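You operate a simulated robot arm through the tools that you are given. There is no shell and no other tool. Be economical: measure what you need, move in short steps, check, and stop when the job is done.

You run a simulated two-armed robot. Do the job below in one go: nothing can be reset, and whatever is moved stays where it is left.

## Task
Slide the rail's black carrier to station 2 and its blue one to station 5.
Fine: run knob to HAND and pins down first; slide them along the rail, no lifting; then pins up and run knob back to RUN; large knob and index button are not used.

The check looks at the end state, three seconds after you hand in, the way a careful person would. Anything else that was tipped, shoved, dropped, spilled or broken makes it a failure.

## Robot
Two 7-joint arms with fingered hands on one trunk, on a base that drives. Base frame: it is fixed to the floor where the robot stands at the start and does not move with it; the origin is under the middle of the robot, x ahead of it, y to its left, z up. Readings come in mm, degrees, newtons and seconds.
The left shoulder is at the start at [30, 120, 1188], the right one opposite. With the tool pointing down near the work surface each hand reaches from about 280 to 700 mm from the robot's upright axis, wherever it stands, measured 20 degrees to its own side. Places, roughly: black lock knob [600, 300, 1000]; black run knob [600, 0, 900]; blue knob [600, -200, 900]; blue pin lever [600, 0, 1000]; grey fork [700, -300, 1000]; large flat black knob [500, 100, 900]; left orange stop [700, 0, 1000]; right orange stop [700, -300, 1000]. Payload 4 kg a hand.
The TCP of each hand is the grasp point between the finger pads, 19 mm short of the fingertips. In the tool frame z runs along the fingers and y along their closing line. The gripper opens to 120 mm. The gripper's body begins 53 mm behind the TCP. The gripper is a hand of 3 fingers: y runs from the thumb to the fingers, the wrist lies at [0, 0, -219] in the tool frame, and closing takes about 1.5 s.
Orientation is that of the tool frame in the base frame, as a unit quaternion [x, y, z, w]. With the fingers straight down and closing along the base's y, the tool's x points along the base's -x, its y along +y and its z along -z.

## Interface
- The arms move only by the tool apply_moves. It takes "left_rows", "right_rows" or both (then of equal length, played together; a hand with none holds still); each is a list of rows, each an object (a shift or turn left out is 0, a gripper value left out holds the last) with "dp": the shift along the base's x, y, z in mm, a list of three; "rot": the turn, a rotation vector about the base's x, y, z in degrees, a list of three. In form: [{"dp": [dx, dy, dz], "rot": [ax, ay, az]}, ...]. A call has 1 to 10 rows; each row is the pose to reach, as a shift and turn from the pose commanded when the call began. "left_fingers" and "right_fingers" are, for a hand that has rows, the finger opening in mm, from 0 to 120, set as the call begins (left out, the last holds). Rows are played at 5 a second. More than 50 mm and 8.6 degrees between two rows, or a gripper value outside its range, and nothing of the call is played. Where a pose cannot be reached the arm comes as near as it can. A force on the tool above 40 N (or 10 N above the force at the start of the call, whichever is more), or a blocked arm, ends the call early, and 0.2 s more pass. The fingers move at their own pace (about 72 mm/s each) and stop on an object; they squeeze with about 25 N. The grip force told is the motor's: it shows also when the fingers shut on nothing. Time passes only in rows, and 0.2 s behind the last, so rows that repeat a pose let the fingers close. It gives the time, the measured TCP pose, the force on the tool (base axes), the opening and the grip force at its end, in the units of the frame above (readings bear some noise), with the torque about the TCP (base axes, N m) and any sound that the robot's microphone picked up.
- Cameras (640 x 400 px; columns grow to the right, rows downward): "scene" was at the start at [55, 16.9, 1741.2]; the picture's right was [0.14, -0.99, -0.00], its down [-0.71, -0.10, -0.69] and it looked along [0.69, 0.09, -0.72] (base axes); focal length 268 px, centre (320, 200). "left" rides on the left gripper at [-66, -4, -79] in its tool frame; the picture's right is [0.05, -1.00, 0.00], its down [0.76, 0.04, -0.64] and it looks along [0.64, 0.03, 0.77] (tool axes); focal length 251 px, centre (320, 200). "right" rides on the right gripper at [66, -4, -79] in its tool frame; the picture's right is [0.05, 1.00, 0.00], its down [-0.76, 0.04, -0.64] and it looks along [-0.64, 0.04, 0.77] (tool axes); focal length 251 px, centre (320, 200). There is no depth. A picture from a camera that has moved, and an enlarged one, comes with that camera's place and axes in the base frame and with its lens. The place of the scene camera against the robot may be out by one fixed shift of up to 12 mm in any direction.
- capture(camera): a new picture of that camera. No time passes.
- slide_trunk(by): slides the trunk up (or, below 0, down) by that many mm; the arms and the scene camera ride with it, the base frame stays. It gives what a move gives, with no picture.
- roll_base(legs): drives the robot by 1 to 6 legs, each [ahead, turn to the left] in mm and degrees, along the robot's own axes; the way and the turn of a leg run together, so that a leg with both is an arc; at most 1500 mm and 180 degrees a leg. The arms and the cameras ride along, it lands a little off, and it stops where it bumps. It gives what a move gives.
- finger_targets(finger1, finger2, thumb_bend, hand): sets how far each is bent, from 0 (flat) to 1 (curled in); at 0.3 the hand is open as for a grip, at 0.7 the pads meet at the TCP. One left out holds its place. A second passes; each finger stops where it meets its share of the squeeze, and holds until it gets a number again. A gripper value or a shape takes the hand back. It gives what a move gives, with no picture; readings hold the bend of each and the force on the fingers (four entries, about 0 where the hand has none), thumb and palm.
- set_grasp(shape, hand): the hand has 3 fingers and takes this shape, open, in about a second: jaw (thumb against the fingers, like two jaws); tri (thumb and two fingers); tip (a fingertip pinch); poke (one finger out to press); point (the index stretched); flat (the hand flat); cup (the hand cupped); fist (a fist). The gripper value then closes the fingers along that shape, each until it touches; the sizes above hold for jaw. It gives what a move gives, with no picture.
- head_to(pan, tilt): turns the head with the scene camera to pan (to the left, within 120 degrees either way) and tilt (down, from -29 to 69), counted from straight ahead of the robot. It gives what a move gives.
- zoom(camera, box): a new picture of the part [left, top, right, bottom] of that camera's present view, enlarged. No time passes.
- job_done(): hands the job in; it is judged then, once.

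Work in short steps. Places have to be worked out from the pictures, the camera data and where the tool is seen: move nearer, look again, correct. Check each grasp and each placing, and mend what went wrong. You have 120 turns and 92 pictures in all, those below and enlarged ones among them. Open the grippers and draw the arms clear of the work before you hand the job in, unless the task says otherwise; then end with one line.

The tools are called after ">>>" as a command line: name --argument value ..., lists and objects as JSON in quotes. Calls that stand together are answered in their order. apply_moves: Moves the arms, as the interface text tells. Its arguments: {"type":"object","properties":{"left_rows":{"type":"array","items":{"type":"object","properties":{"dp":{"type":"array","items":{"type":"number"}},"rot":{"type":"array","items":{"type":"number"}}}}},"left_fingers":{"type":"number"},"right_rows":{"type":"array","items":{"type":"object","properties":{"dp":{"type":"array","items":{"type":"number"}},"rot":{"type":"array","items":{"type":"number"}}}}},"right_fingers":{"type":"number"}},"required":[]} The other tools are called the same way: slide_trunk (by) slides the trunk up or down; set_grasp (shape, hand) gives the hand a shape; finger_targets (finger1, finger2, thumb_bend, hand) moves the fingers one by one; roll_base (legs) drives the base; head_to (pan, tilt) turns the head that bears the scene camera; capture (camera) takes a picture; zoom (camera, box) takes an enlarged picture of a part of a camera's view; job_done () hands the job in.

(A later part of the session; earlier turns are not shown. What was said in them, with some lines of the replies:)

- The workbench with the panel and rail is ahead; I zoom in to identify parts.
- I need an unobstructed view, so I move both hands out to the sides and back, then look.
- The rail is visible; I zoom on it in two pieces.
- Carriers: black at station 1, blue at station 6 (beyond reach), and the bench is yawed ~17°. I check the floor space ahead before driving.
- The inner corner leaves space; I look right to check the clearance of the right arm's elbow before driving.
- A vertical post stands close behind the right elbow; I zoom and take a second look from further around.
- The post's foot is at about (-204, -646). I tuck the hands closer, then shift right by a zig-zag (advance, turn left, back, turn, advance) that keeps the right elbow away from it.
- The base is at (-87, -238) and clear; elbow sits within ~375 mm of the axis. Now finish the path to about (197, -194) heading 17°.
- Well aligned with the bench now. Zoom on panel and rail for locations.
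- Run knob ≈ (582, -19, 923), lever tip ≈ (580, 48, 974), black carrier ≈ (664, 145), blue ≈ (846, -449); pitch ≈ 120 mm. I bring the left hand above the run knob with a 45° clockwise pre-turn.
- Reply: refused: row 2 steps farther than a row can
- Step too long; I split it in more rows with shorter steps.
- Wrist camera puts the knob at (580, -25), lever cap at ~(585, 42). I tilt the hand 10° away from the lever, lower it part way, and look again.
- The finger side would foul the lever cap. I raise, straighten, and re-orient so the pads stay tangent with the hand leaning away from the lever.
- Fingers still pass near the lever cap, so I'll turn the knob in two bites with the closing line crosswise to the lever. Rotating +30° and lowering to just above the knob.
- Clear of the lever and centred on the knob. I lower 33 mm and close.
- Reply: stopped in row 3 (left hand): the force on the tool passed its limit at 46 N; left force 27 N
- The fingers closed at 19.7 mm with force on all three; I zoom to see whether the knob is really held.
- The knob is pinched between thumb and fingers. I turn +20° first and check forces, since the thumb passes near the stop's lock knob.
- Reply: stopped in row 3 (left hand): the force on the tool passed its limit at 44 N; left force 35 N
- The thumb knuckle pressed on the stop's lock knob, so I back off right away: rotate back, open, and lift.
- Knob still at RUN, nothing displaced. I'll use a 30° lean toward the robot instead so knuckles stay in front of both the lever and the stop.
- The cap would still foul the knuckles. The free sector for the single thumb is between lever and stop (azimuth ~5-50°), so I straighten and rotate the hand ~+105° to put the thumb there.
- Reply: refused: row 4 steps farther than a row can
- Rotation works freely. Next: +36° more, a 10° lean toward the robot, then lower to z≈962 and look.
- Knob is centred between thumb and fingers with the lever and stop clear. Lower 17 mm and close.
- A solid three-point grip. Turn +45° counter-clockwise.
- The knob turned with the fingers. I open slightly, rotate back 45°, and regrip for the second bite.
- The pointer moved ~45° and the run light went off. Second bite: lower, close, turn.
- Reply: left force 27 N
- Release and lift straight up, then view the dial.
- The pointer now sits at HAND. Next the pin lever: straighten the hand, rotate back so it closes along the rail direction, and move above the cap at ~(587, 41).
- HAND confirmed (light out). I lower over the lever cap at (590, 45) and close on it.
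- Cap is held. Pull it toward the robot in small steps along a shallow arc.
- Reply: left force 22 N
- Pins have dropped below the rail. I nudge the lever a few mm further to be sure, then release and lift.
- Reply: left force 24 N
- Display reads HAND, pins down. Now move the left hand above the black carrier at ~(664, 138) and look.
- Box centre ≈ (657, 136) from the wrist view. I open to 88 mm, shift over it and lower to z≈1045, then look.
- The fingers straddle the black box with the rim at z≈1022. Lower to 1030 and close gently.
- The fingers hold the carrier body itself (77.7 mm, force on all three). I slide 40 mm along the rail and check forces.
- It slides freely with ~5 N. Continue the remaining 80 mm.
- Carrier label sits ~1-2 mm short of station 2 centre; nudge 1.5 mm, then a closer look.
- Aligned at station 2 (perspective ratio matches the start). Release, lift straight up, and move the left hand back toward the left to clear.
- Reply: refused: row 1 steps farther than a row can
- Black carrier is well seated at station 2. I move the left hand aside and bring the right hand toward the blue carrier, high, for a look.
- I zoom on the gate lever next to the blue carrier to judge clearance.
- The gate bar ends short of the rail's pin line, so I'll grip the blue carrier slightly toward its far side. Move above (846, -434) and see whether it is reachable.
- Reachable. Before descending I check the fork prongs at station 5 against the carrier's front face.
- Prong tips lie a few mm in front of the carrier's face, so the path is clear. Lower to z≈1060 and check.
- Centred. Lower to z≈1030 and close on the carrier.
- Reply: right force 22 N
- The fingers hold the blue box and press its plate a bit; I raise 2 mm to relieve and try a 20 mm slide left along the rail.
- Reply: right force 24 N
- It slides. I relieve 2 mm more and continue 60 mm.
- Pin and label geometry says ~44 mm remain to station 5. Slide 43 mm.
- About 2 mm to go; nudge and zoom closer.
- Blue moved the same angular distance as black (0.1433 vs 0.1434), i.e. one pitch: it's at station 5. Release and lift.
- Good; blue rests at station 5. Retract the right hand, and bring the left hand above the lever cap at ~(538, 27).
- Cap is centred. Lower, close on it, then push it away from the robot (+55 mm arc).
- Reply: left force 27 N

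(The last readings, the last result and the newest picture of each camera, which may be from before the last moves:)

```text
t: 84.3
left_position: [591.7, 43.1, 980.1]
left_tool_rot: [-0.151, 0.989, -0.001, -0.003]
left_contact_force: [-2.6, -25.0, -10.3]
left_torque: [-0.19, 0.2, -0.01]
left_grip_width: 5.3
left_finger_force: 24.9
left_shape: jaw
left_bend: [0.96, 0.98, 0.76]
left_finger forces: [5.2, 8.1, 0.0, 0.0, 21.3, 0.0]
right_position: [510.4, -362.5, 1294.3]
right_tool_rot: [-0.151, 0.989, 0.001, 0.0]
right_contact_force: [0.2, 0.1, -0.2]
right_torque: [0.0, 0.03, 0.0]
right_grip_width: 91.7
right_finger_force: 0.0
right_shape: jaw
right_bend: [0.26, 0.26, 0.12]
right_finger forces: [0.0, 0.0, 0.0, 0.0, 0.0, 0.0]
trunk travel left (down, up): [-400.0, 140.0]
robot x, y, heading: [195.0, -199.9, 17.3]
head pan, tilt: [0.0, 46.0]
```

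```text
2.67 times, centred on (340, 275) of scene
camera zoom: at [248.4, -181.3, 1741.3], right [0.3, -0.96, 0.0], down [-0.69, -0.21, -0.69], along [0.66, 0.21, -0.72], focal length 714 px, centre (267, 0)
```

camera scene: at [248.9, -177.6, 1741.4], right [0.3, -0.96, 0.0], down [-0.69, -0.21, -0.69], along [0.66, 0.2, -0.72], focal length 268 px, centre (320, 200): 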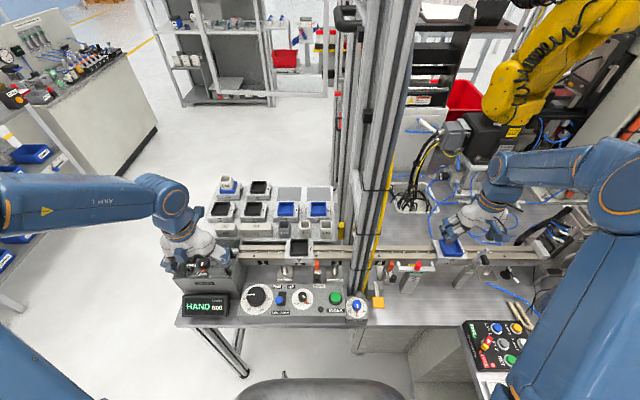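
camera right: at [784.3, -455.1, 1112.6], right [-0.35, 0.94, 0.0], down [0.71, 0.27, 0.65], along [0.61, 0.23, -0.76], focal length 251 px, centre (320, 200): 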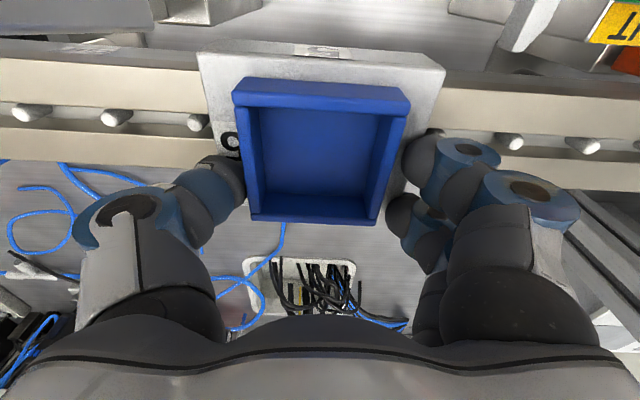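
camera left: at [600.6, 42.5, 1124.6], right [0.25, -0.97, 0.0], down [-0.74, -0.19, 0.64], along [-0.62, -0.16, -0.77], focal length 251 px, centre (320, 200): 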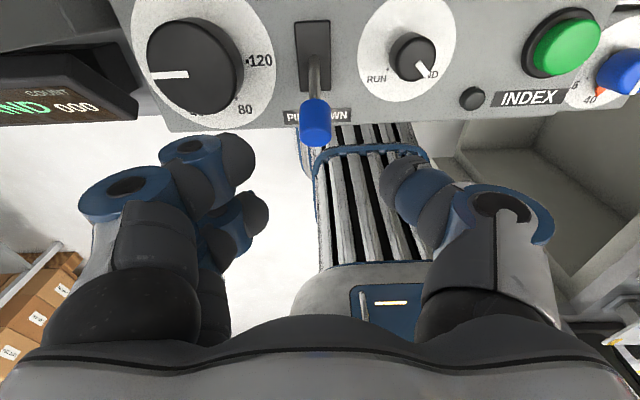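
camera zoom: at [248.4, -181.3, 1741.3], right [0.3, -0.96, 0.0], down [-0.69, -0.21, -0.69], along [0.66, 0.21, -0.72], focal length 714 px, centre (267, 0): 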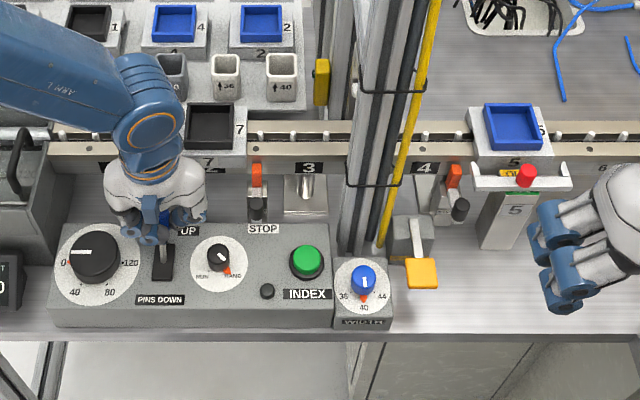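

Pins rise again and the lever is back at its original place. A 3 mm extra nudge, then release and lift, and check.

>>> apply_moves --left_fingers 5 --left_rows '[{"dp": [3, 1, 0]}]'

>>> apply_moves --left_fingers 50 --left_rows '[{"dp": [0, 0, 0]}, {"dp": [0, 0, 0]}, {"dp": [0, 0, 0]}, {"dp": [0, 0, 20]}, {"dp": [0, 0, 60]}, {"dp": [-5, -20, 100]}, {"dp": [-10, -60, 100]}]'

>>> zoom --camera "scene" --box '[220, 220, 460, 330]'

```text
t: 84.8
left_position: [594.6, 43.4, 979.8]
left_tool_rot: [-0.152, 0.988, 0.001, -0.004]
left_contact_force: [-7.0, -24.0, -12.9]
left_torque: [-0.13, 0.21, 0.02]
left_grip_width: 5.2
left_finger_force: 25.4
left_shape: jaw
left_bend: [0.96, 0.98, 0.76]
left_finger forces: [4.0, 8.2, 0.0, 0.0, 19.1, 0.0]
right_position: [509.6, -359.8, 1293.9]
right_tool_rot: [-0.151, 0.989, 0.002, 0.001]
right_contact_force: [-0.1, 0.3, -0.4]
right_torque: [0.0, 0.0, 0.02]
right_grip_width: 91.8
right_finger_force: 0.1
right_shape: jaw
right_bend: [0.26, 0.26, 0.12]
right_finger forces: [0.0, 0.0, 0.0, 0.0, 0.0, 0.0]
trunk travel left (down, up): [-400.0, 140.0]
robot x, y, heading: [191.9, -204.0, 16.8]
head pan, tilt: [0.0, 46.0]
```

```text
t: 86.3
left_position: [588.2, -16.0, 1081.8]
left_tool_rot: [-0.151, 0.989, 0.001, 0.0]
left_contact_force: [0.7, -0.1, -0.1]
left_torque: [0.0, -0.02, 0.01]
left_grip_width: 49.7
left_finger_force: 0.0
left_shape: jaw
left_bend: [0.37, 0.37, 0.95]
left_finger forces: [0.1, 0.0, 0.0, 0.0, 0.0, 0.0]
right_position: [510.7, -358.7, 1293.4]
right_tool_rot: [-0.151, 0.988, 0.001, 0.0]
right_contact_force: [-0.1, -0.7, -0.5]
right_torque: [-0.01, 0.05, 0.0]
right_grip_width: 91.4
right_finger_force: 0.1
right_shape: jaw
right_bend: [0.26, 0.26, 0.12]
right_finger forces: [0.0, 0.0, 0.0, 0.1, 0.0, 0.0]
trunk travel left (down, up): [-400.0, 140.0]
robot x, y, heading: [195.3, -206.6, 17.0]
head pan, tilt: [0.0, 46.0]
```

```text
2.67 times, centred on (340, 275) of scene
camera zoom: at [249.4, -179.2, 1741.4], right [0.3, -0.96, 0.0], down [-0.69, -0.21, -0.69], along [0.66, 0.21, -0.72], focal length 714 px, centre (267, 0)
```

zoom: 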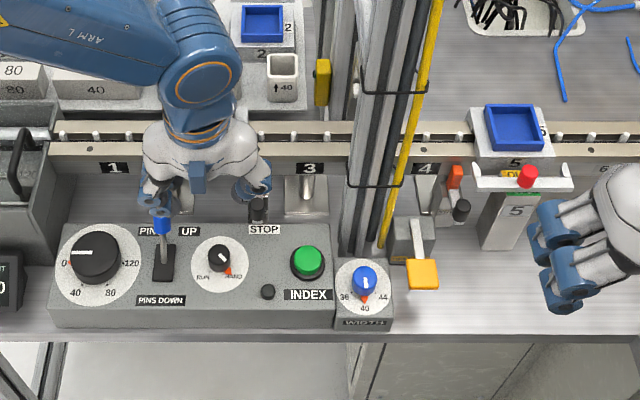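

Pins up. Now the run knob back: rotate the hand so the thumb points into the free sector, then lean 10° and lower as before.

>>> apply_moves --left_fingers 46 --left_rows '[{"dp": [-1, -2, 0], "rot": [0, 0, 8.1]}, {"dp": [-2, -4, 0], "rot": [0, 0, 16.2]}, {"dp": [-3, -6, 0], "rot": [0, 0, 24.3]}, {"dp": [-4, -8, 0], "rot": [0, 0, 32.4]}, {"dp": [-5, -10, 0], "rot": [0, 0, 40.5]}, {"dp": [-6, -11, 0], "rot": [0, 0, 48.6]}, {"dp": [-6, -11, 0], "rot": [0, 0, 56.7]}, {"dp": [-6, -11, -5], "rot": [0, 0, 64.8]}, {"dp": [-6, -11, -10], "rot": [0, 0, 72.9]}, {"dp": [-6, -11, -16], "rot": [0, 0, 81]}]'

>>> apply_moves --left_rows '[{"rot": [0.5, -5, 0]}, {"rot": [0.9, -10, 0]}, {"dp": [0, 0, -45], "rot": [0.9, -10, 0]}, {"dp": [0, 0, -85], "rot": [0.9, -10, 0]}, {"dp": [0, 0, -104], "rot": [0.9, -10, 0]}]'

>>> capture --camera "left"

```text
t: 88.5
left_position: [580.6, -23.0, 1063.2]
left_tool_rot: [0.758, -0.652, 0.001, 0.001]
left_contact_force: [0.6, -0.6, -0.7]
left_torque: [-0.02, -0.02, -0.03]
left_grip_width: 46.4
left_finger_force: 0.0
left_shape: jaw
left_bend: [0.38, 0.38, 0.95]
left_finger forces: [0.0, 0.1, 0.0, 0.1, 0.1, 0.0]
right_position: [510.5, -358.3, 1294.6]
right_tool_rot: [-0.152, 0.988, 0.0, 0.001]
right_contact_force: [0.1, 0.8, -0.3]
right_torque: [0.02, -0.01, -0.01]
right_grip_width: 91.5
right_finger_force: 0.0
right_shape: jaw
right_bend: [0.26, 0.26, 0.12]
right_finger forces: [0.1, 0.0, 0.1, 0.0, 0.0, 0.0]
trunk travel left (down, up): [-400.0, 140.0]
robot x, y, heading: [194.1, -202.0, 17.2]
head pan, tilt: [0.0, 46.0]
```

```text
t: 89.8
left_position: [581.2, -23.9, 958.3]
left_tool_rot: [0.754, -0.651, 0.061, -0.062]
left_contact_force: [0.4, -0.5, -0.8]
left_torque: [0.02, -0.02, 0.01]
left_grip_width: 46.1
left_finger_force: 0.0
left_shape: jaw
left_bend: [0.38, 0.38, 0.95]
left_finger forces: [0.0, 0.0, 0.0, 0.0, 0.1, 0.0]
right_position: [509.2, -358.9, 1294.2]
right_tool_rot: [-0.151, 0.989, 0.0, 0.0]
right_contact_force: [-1.1, 0.3, 0.2]
right_torque: [0.01, 0.0, 0.01]
right_grip_width: 91.8
right_finger_force: 0.1
right_shape: jaw
right_bend: [0.26, 0.26, 0.12]
right_finger forces: [0.1, 0.1, 0.0, 0.1, 0.1, 0.0]
trunk travel left (down, up): [-400.0, 140.0]
robot x, y, heading: [195.8, -200.9, 17.3]
head pan, tilt: [0.0, 46.0]
```

```text
15 pictures are left
camera left: at [560.6, 40.4, 1036.6], right [0.98, 0.09, 0.17], down [-0.04, -0.77, 0.64], along [0.19, -0.63, -0.75], focal length 251 px, centre (320, 200)
```

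left: 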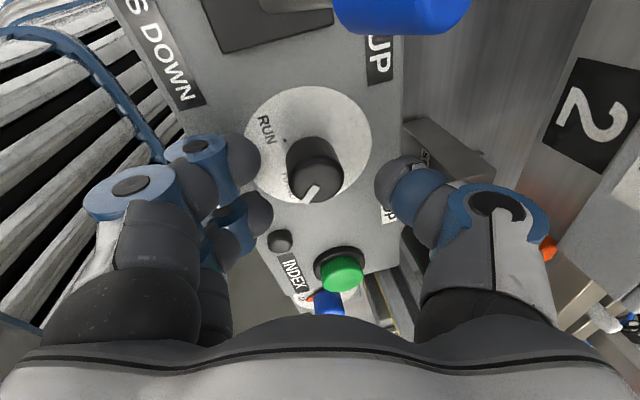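

Same geometry as before, pointer at HAND. Lower 11 mm, narrow to 27, rotate +45° around the knob, then close.

>>> apply_moves --left_fingers 27 --left_rows '[{"dp": [0, -3, 0]}, {"dp": [0, -3, 0]}, {"dp": [0, -3, -6]}, {"dp": [0, -3, -11]}, {"dp": [0, -3, -10], "rot": [0, 0, 7.5]}, {"dp": [0, -3, -10], "rot": [0, 0, 15]}, {"dp": [1, -2, -10], "rot": [0, 0, 22.5]}, {"dp": [1, -2, -10], "rot": [0, 0, 30]}, {"dp": [1, -2, -10], "rot": [0, 0, 37.5]}, {"dp": [1, -2, -10], "rot": [0, 0, 45]}]'

>>> apply_moves --left_fingers 10 --left_rows '[{"dp": [0, 0, -3]}, {"dp": [0, 0, -3]}, {"dp": [0, 0, -3]}, {"dp": [0, 0, -3]}, {"dp": [0, 0, -3]}]'

>>> capture --camera "left"

```text
t: 92.0
left_position: [581.0, -26.1, 949.7]
left_tool_rot: [0.946, -0.311, 0.033, -0.081]
left_contact_force: [0.4, -0.8, -0.3]
left_torque: [-0.02, -0.01, -0.02]
left_grip_width: 27.4
left_finger_force: 0.1
left_shape: jaw
left_bend: [0.45, 0.45, 0.9]
left_finger forces: [0.0, 0.1, 0.0, 0.0, 0.1, 0.1]
right_position: [509.7, -358.2, 1295.2]
right_tool_rot: [-0.152, 0.988, 0.0, 0.001]
right_contact_force: [0.7, -0.3, -0.8]
right_torque: [-0.02, -0.01, 0.01]
right_grip_width: 91.7
right_finger_force: 0.1
right_shape: jaw
right_bend: [0.26, 0.26, 0.12]
right_finger forces: [0.0, 0.1, 0.1, 0.0, 0.0, 0.1]
trunk travel left (down, up): [-400.0, 140.0]
robot x, y, heading: [195.3, -201.2, 17.3]
head pan, tilt: [0.0, 46.0]
```

```text
t: 93.2
left_position: [582.8, -24.7, 947.3]
left_tool_rot: [0.946, -0.313, 0.034, -0.082]
left_contact_force: [9.4, 9.9, 4.1]
left_torque: [0.07, -0.05, 0.02]
left_grip_width: 14.4
left_finger_force: 25.4
left_shape: jaw
left_bend: [0.99, 0.99, 0.86]
left_finger forces: [7.1, 6.1, 0.1, 0.0, 27.0, 0.1]
right_position: [511.0, -356.7, 1294.5]
right_tool_rot: [-0.152, 0.988, 0.001, -0.001]
right_contact_force: [0.1, -0.1, -0.1]
right_torque: [0.01, -0.01, 0.0]
right_grip_width: 91.7
right_finger_force: 0.1
right_shape: jaw
right_bend: [0.26, 0.26, 0.12]
right_finger forces: [0.0, 0.1, 0.1, 0.1, 0.0, 0.0]
trunk travel left (down, up): [-400.0, 140.0]
robot x, y, heading: [191.8, -203.2, 17.2]
head pan, tilt: [0.0, 46.0]
```

```text
14 pictures are left
camera left: at [522.2, 7.2, 1024.8], right [0.63, 0.76, 0.18], down [0.52, -0.57, 0.64], along [0.58, -0.31, -0.75], focal length 251 px, centre (320, 200)
```

left: 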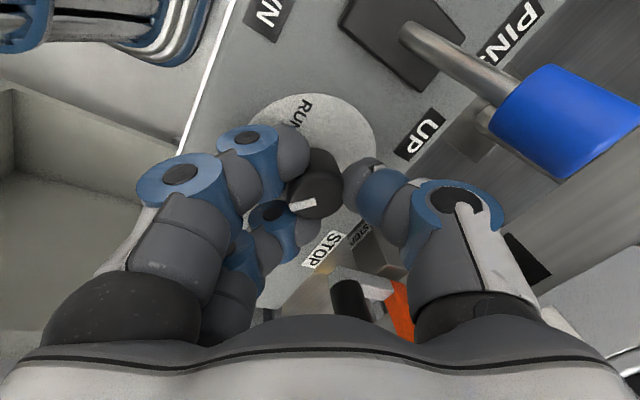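

Gripped. Turn -45°, then open slightly, swing back +45° and regrip.

>>> apply_moves --left_fingers 10 --left_rows '[{"rot": [0, 0, -7.5]}, {"rot": [0, 0, -15]}, {"rot": [0, 0, -22.5]}, {"rot": [0, 0, -30]}, {"rot": [0, 0, -37.5]}, {"rot": [0, 0, -45]}]'

>>> apply_moves --left_fingers 27 --left_rows '[{"dp": [0, 0, 0]}, {"dp": [0, 0, 0]}, {"dp": [-1, -1, 3]}, {"dp": [-1, -1, 3], "rot": [0, 0, 7.5]}, {"dp": [-1, -1, 3], "rot": [0, 0, 15]}, {"dp": [-1, -1, 3], "rot": [0, 0, 22.5]}, {"dp": [-1, -1, 3], "rot": [0, 0, 30]}, {"dp": [-1, -1, 3], "rot": [0, 0, 37.5]}, {"dp": [-1, -1, 3], "rot": [0, 0, 45]}]'

>>> apply_moves --left_fingers 10 --left_rows '[{"dp": [0, 0, -3]}, {"dp": [0, 0, -3]}, {"dp": [0, 0, -3]}, {"dp": [0, 0, -3]}, {"dp": [0, 0, -3]}]'

>>> capture --camera "left"

```text
t: 94.5
left_position: [582.0, -26.2, 946.3]
left_tool_rot: [0.754, -0.651, 0.062, -0.061]
left_contact_force: [14.3, 7.9, 5.1]
left_torque: [0.05, -0.16, 0.01]
left_grip_width: 14.0
left_finger_force: 24.3
left_shape: jaw
left_bend: [0.99, 0.99, 0.86]
left_finger forces: [6.5, 5.5, 0.0, 0.1, 25.4, 0.0]
right_position: [512.3, -356.5, 1294.8]
right_tool_rot: [-0.151, 0.988, -0.001, 0.0]
right_contact_force: [-0.7, 0.9, 1.0]
right_torque: [0.01, 0.04, 0.02]
right_grip_width: 91.8
right_finger_force: 0.1
right_shape: jaw
right_bend: [0.26, 0.26, 0.12]
right_finger forces: [0.0, 0.0, 0.1, 0.0, 0.0, 0.0]
trunk travel left (down, up): [-400.0, 140.0]
robot x, y, heading: [193.4, -202.6, 17.2]
head pan, tilt: [0.0, 46.0]
```

```text
t: 96.5
left_position: [579.6, -27.3, 950.6]
left_tool_rot: [0.946, -0.312, 0.033, -0.082]
left_contact_force: [0.6, -0.5, 0.2]
left_torque: [0.07, -0.01, 0.0]
left_grip_width: 26.9
left_finger_force: 0.0
left_shape: jaw
left_bend: [0.45, 0.45, 0.9]
left_finger forces: [0.0, 0.0, 0.0, 0.1, 0.8, 0.0]
right_position: [511.1, -358.0, 1294.8]
right_tool_rot: [-0.152, 0.988, 0.0, 0.0]
right_contact_force: [-0.5, -0.6, 0.2]
right_torque: [0.01, 0.02, 0.0]
right_grip_width: 91.7
right_finger_force: 0.1
right_shape: jaw
right_bend: [0.26, 0.26, 0.12]
right_finger forces: [0.0, 0.0, 0.0, 0.0, 0.1, 0.0]
trunk travel left (down, up): [-400.0, 140.0]
robot x, y, heading: [199.4, -205.3, 17.1]
head pan, tilt: [0.0, 46.0]
```

```text
t: 97.8
left_position: [580.9, -23.2, 947.5]
left_tool_rot: [0.946, -0.312, 0.032, -0.082]
left_contact_force: [3.8, 16.9, 3.6]
left_torque: [0.1, -0.03, 0.05]
left_grip_width: 14.4
left_finger_force: 25.2
left_shape: jaw
left_bend: [0.99, 0.98, 0.86]
left_finger forces: [4.6, 7.4, 0.0, 0.1, 28.1, 0.1]
right_position: [511.1, -356.7, 1295.7]
right_tool_rot: [-0.151, 0.989, 0.0, 0.001]
right_contact_force: [0.9, -0.1, 0.4]
right_torque: [0.0, 0.0, -0.03]
right_grip_width: 91.8
right_finger_force: 0.0
right_shape: jaw
right_bend: [0.26, 0.26, 0.12]
right_finger forces: [0.1, 0.1, 0.0, 0.1, 0.0, 0.0]
trunk travel left (down, up): [-400.0, 140.0]
robot x, y, heading: [198.6, -200.7, 17.0]
head pan, tilt: [0.0, 46.0]
```

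```text
13 pictures are left
camera left: at [519.9, 7.2, 1025.2], right [0.63, 0.76, 0.18], down [0.52, -0.57, 0.63], along [0.58, -0.31, -0.75], focal length 251 px, centre (320, 200)
```

left: 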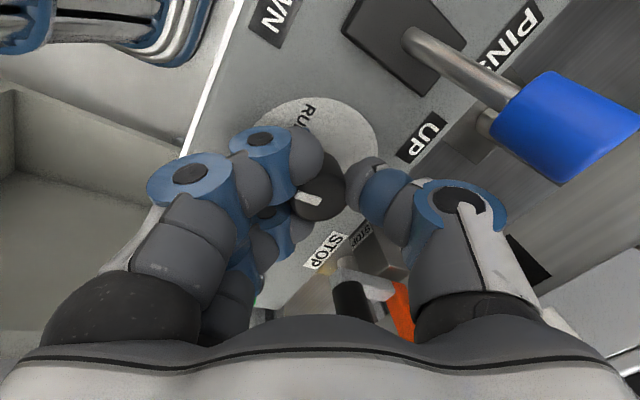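

The pointer is half-way. Second -45° turn, then open and view.

>>> apply_moves --left_fingers 10 --left_rows '[{"dp": [0, -1, 0], "rot": [0, 0, -7.5]}, {"dp": [0, -2, 0], "rot": [0, 0, -15]}, {"dp": [0, -2, 0], "rot": [0, 0, -22.5]}, {"dp": [0, -2, 0], "rot": [0, 0, -30]}, {"dp": [0, -2, 0], "rot": [0, 0, -37.5]}, {"dp": [0, -2, 0], "rot": [0, 0, -45]}]'

>>> apply_moves --left_fingers 46 --left_rows '[{"dp": [0, 0, 0]}, {"dp": [0, 0, 0]}, {"dp": [0, 0, 2]}, {"dp": [0, 0, 15]}]'

>>> capture --camera "left"

```text
t: 99.2
left_position: [582.1, -26.0, 946.8]
left_tool_rot: [0.754, -0.651, 0.062, -0.064]
left_contact_force: [12.7, 18.9, 7.8]
left_torque: [0.15, -0.11, 0.3]
left_grip_width: 14.5
left_finger_force: 25.2
left_shape: jaw
left_bend: [1.0, 0.99, 0.87]
left_finger forces: [8.0, 4.7, 0.1, 0.0, 24.7, 0.1]
right_position: [512.1, -357.1, 1294.5]
right_tool_rot: [-0.151, 0.988, -0.001, -0.001]
right_contact_force: [-0.2, -0.9, 0.0]
right_torque: [-0.01, 0.0, 0.0]
right_grip_width: 91.5
right_finger_force: 0.1
right_shape: jaw
right_bend: [0.26, 0.26, 0.12]
right_finger forces: [0.1, 0.0, 0.0, 0.0, 0.0, 0.0]
trunk travel left (down, up): [-400.0, 140.0]
robot x, y, heading: [193.6, -201.0, 17.4]
head pan, tilt: [0.0, 46.0]
```

```text
t: 100.2
left_position: [578.3, -30.3, 964.0]
left_tool_rot: [0.754, -0.651, 0.062, -0.063]
left_contact_force: [0.5, -0.4, 0.7]
left_torque: [0.01, -0.02, -0.01]
left_grip_width: 45.9
left_finger_force: 0.1
left_shape: jaw
left_bend: [0.38, 0.38, 0.95]
left_finger forces: [0.1, 0.0, 0.0, 0.0, 0.0, 0.1]
right_position: [509.8, -359.1, 1293.6]
right_tool_rot: [-0.152, 0.988, 0.001, 0.001]
right_contact_force: [-0.9, 0.4, 0.1]
right_torque: [0.03, 0.02, 0.02]
right_grip_width: 91.7
right_finger_force: 0.1
right_shape: jaw
right_bend: [0.26, 0.26, 0.12]
right_finger forces: [0.0, 0.0, 0.1, 0.0, 0.1, 0.0]
trunk travel left (down, up): [-400.0, 140.0]
robot x, y, heading: [196.1, -198.3, 17.3]
head pan, tilt: [0.0, 46.0]
```

```text
12 pictures are left
camera left: at [558.7, 34.9, 1040.3], right [0.98, 0.09, 0.17], down [-0.04, -0.77, 0.64], along [0.19, -0.63, -0.75], focal length 251 px, centre (320, 200)
```

left: 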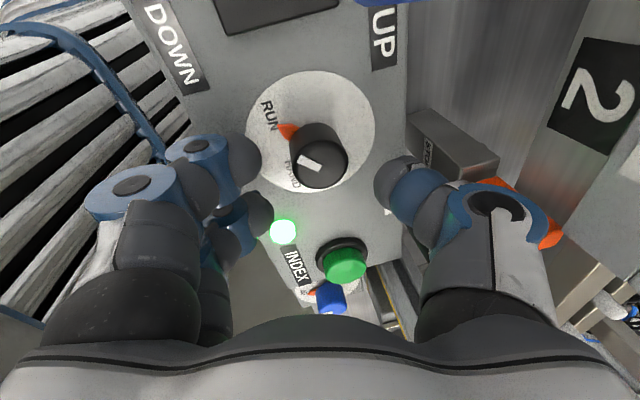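

Pointer at RUN and the green light is on. Lift, straighten, and withdraw the left hand.

>>> apply_moves --left_fingers 46 --left_rows '[{"dp": [0, 0, 40]}, {"dp": [0, 0, 85]}, {"dp": [0, 0, 130]}, {"dp": [-35, 15, 160]}, {"dp": [-70, 35, 180]}, {"dp": [-105, 60, 195]}, {"dp": [-140, 85, 205]}, {"dp": [-165, 115, 215]}, {"dp": [-185, 150, 215]}, {"dp": [-205, 185, 215]}]'

>>> zoom --camera "scene" --box '[180, 215, 330, 325]'

>>> zoom --camera "scene" --box '[320, 225, 460, 325]'

```text
t: 102.3
left_position: [376.3, 160.9, 1177.9]
left_tool_rot: [0.754, -0.651, 0.061, -0.061]
left_contact_force: [-0.2, 0.1, 0.2]
left_torque: [0.04, -0.01, -0.01]
left_grip_width: 45.9
left_finger_force: 0.1
left_shape: jaw
left_bend: [0.38, 0.38, 0.95]
left_finger forces: [0.0, 0.0, 0.0, 0.1, 0.0, 0.1]
left hand out of reach, approached as far as the arm can: row 7, 8, 9, 10
right_position: [508.9, -358.3, 1295.3]
right_tool_rot: [-0.151, 0.989, 0.001, -0.001]
right_contact_force: [0.6, 0.1, 0.0]
right_torque: [0.01, 0.0, -0.02]
right_grip_width: 91.5
right_finger_force: 0.1
right_shape: jaw
right_bend: [0.26, 0.26, 0.12]
right_finger forces: [0.1, 0.0, 0.0, 0.0, 0.1, 0.0]
trunk travel left (down, up): [-400.0, 140.0]
robot x, y, heading: [195.3, -201.2, 17.5]
head pan, tilt: [0.0, 46.0]
```

```text
3.64 times, centred on (255, 270) of scene
camera zoom: at [246.7, -177.0, 1741.5], right [0.3, -0.96, 0.0], down [-0.69, -0.21, -0.69], along [0.66, 0.2, -0.72], focal length 974 px, centre (556, -54)
```

zoom: 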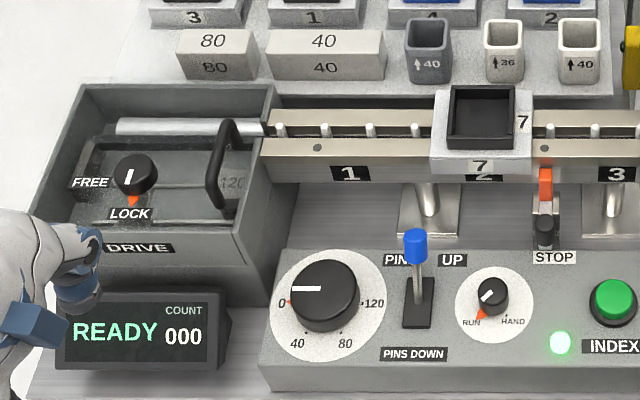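

```text
4.00 times, centred on (390, 275) of scene
camera zoom: at [246.7, -177.0, 1741.5], right [0.3, -0.96, 0.0], down [-0.69, -0.21, -0.69], along [0.66, 0.2, -0.72], focal length 1072 px, centre (40, -100)
```

zoom: 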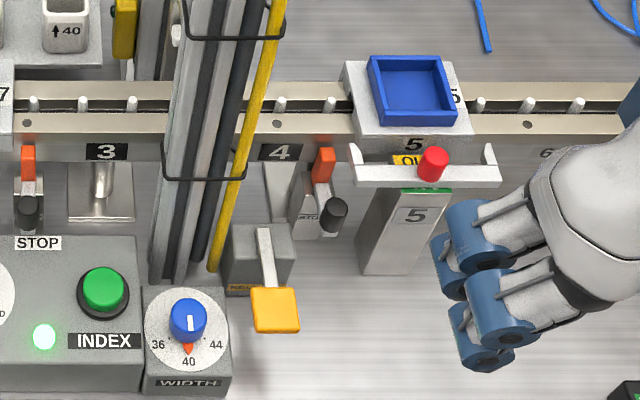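

All indicators are right: READY, RUN, pins up, black at 2, blue at 5. I raise the left hand and open both grippers fully.

>>> apply_moves --left_fingers 120 --right_fingers 120 --left_rows '[{"dp": [0, 0, 40]}, {"dp": [-10, 10, 80]}, {"dp": [-20, 20, 110]}, {"dp": [-20, 20, 110]}]' --right_rows '[{"dp": [-20, 0, 0]}, {"dp": [-40, 0, 10]}, {"dp": [-60, 0, 15]}, {"dp": [-60, 0, 15]}]'

>>> capture --camera "scene"

>>> zoom --camera "scene" --box '[270, 235, 450, 275]'

```text
t: 103.3
left_position: [358.2, 178.5, 1287.6]
left_tool_rot: [0.754, -0.651, 0.061, -0.062]
left_contact_force: [0.1, 0.6, -0.4]
left_torque: [-0.02, 0.04, -0.01]
left_grip_width: 119.9
left_finger_force: 0.1
left_shape: jaw
left_bend: [0.3, 0.3, 0.3]
left_finger forces: [0.0, 0.1, 0.0, 0.1, 0.1, 0.1]
right_position: [450.0, -359.3, 1310.7]
right_tool_rot: [-0.151, 0.989, 0.0, 0.0]
right_contact_force: [-0.4, 0.1, -0.6]
right_torque: [0.02, -0.02, -0.05]
right_grip_width: 120.0
right_finger_force: 0.0
right_shape: jaw
right_bend: [0.3, 0.3, 0.3]
right_finger forces: [0.1, 0.0, 0.0, 0.0, 0.1, 0.1]
trunk travel left (down, up): [-400.0, 140.0]
robot x, y, heading: [194.2, -202.2, 17.3]
head pan, tilt: [0.0, 46.0]
```

```text
9 pictures are left
camera scene: at [248.5, -177.6, 1741.4], right [0.3, -0.96, 0.0], down [-0.69, -0.21, -0.69], along [0.66, 0.21, -0.72], focal length 268 px, centre (320, 200)
```

scene: 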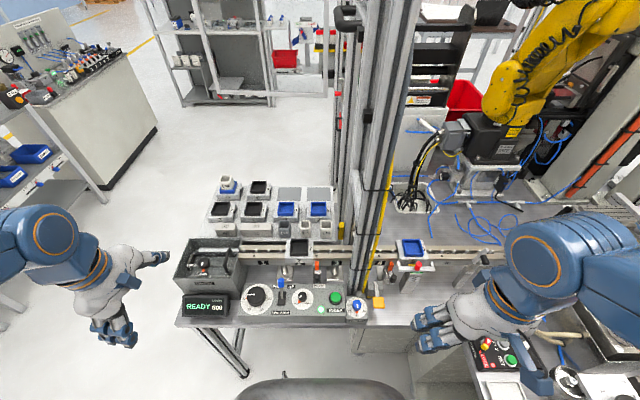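

```text
3.56 times, centred on (360, 255) of scene
camera zoom: at [248.5, -177.6, 1741.4], right [0.3, -0.96, 0.0], down [-0.69, -0.21, -0.69], along [0.66, 0.21, -0.72], focal length 952 px, centre (178, 4)
```

zoom: 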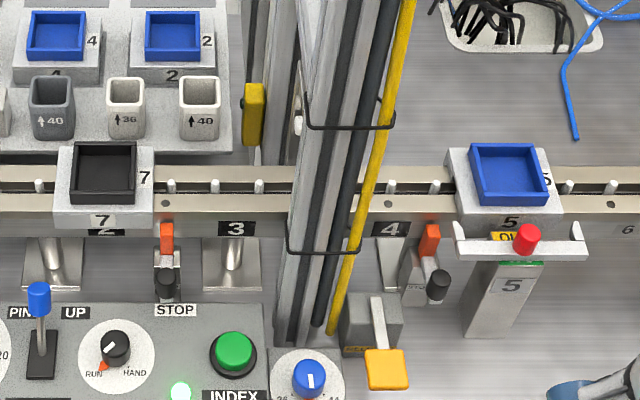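

Both carriers sit at their stations, the controls are restored, and the arms are clear, so I hand in the job.

>>> job_done

```text
The job is handed in.
```

The black carrier is at station 2 and the blue one at station 5. The pins are up, the run knob is back on RUN and the display reads READY. While I was turning the run knob, the left thumb pressed hard on the left stop's lock knob once, but the stop looks unmoved in the pictures.
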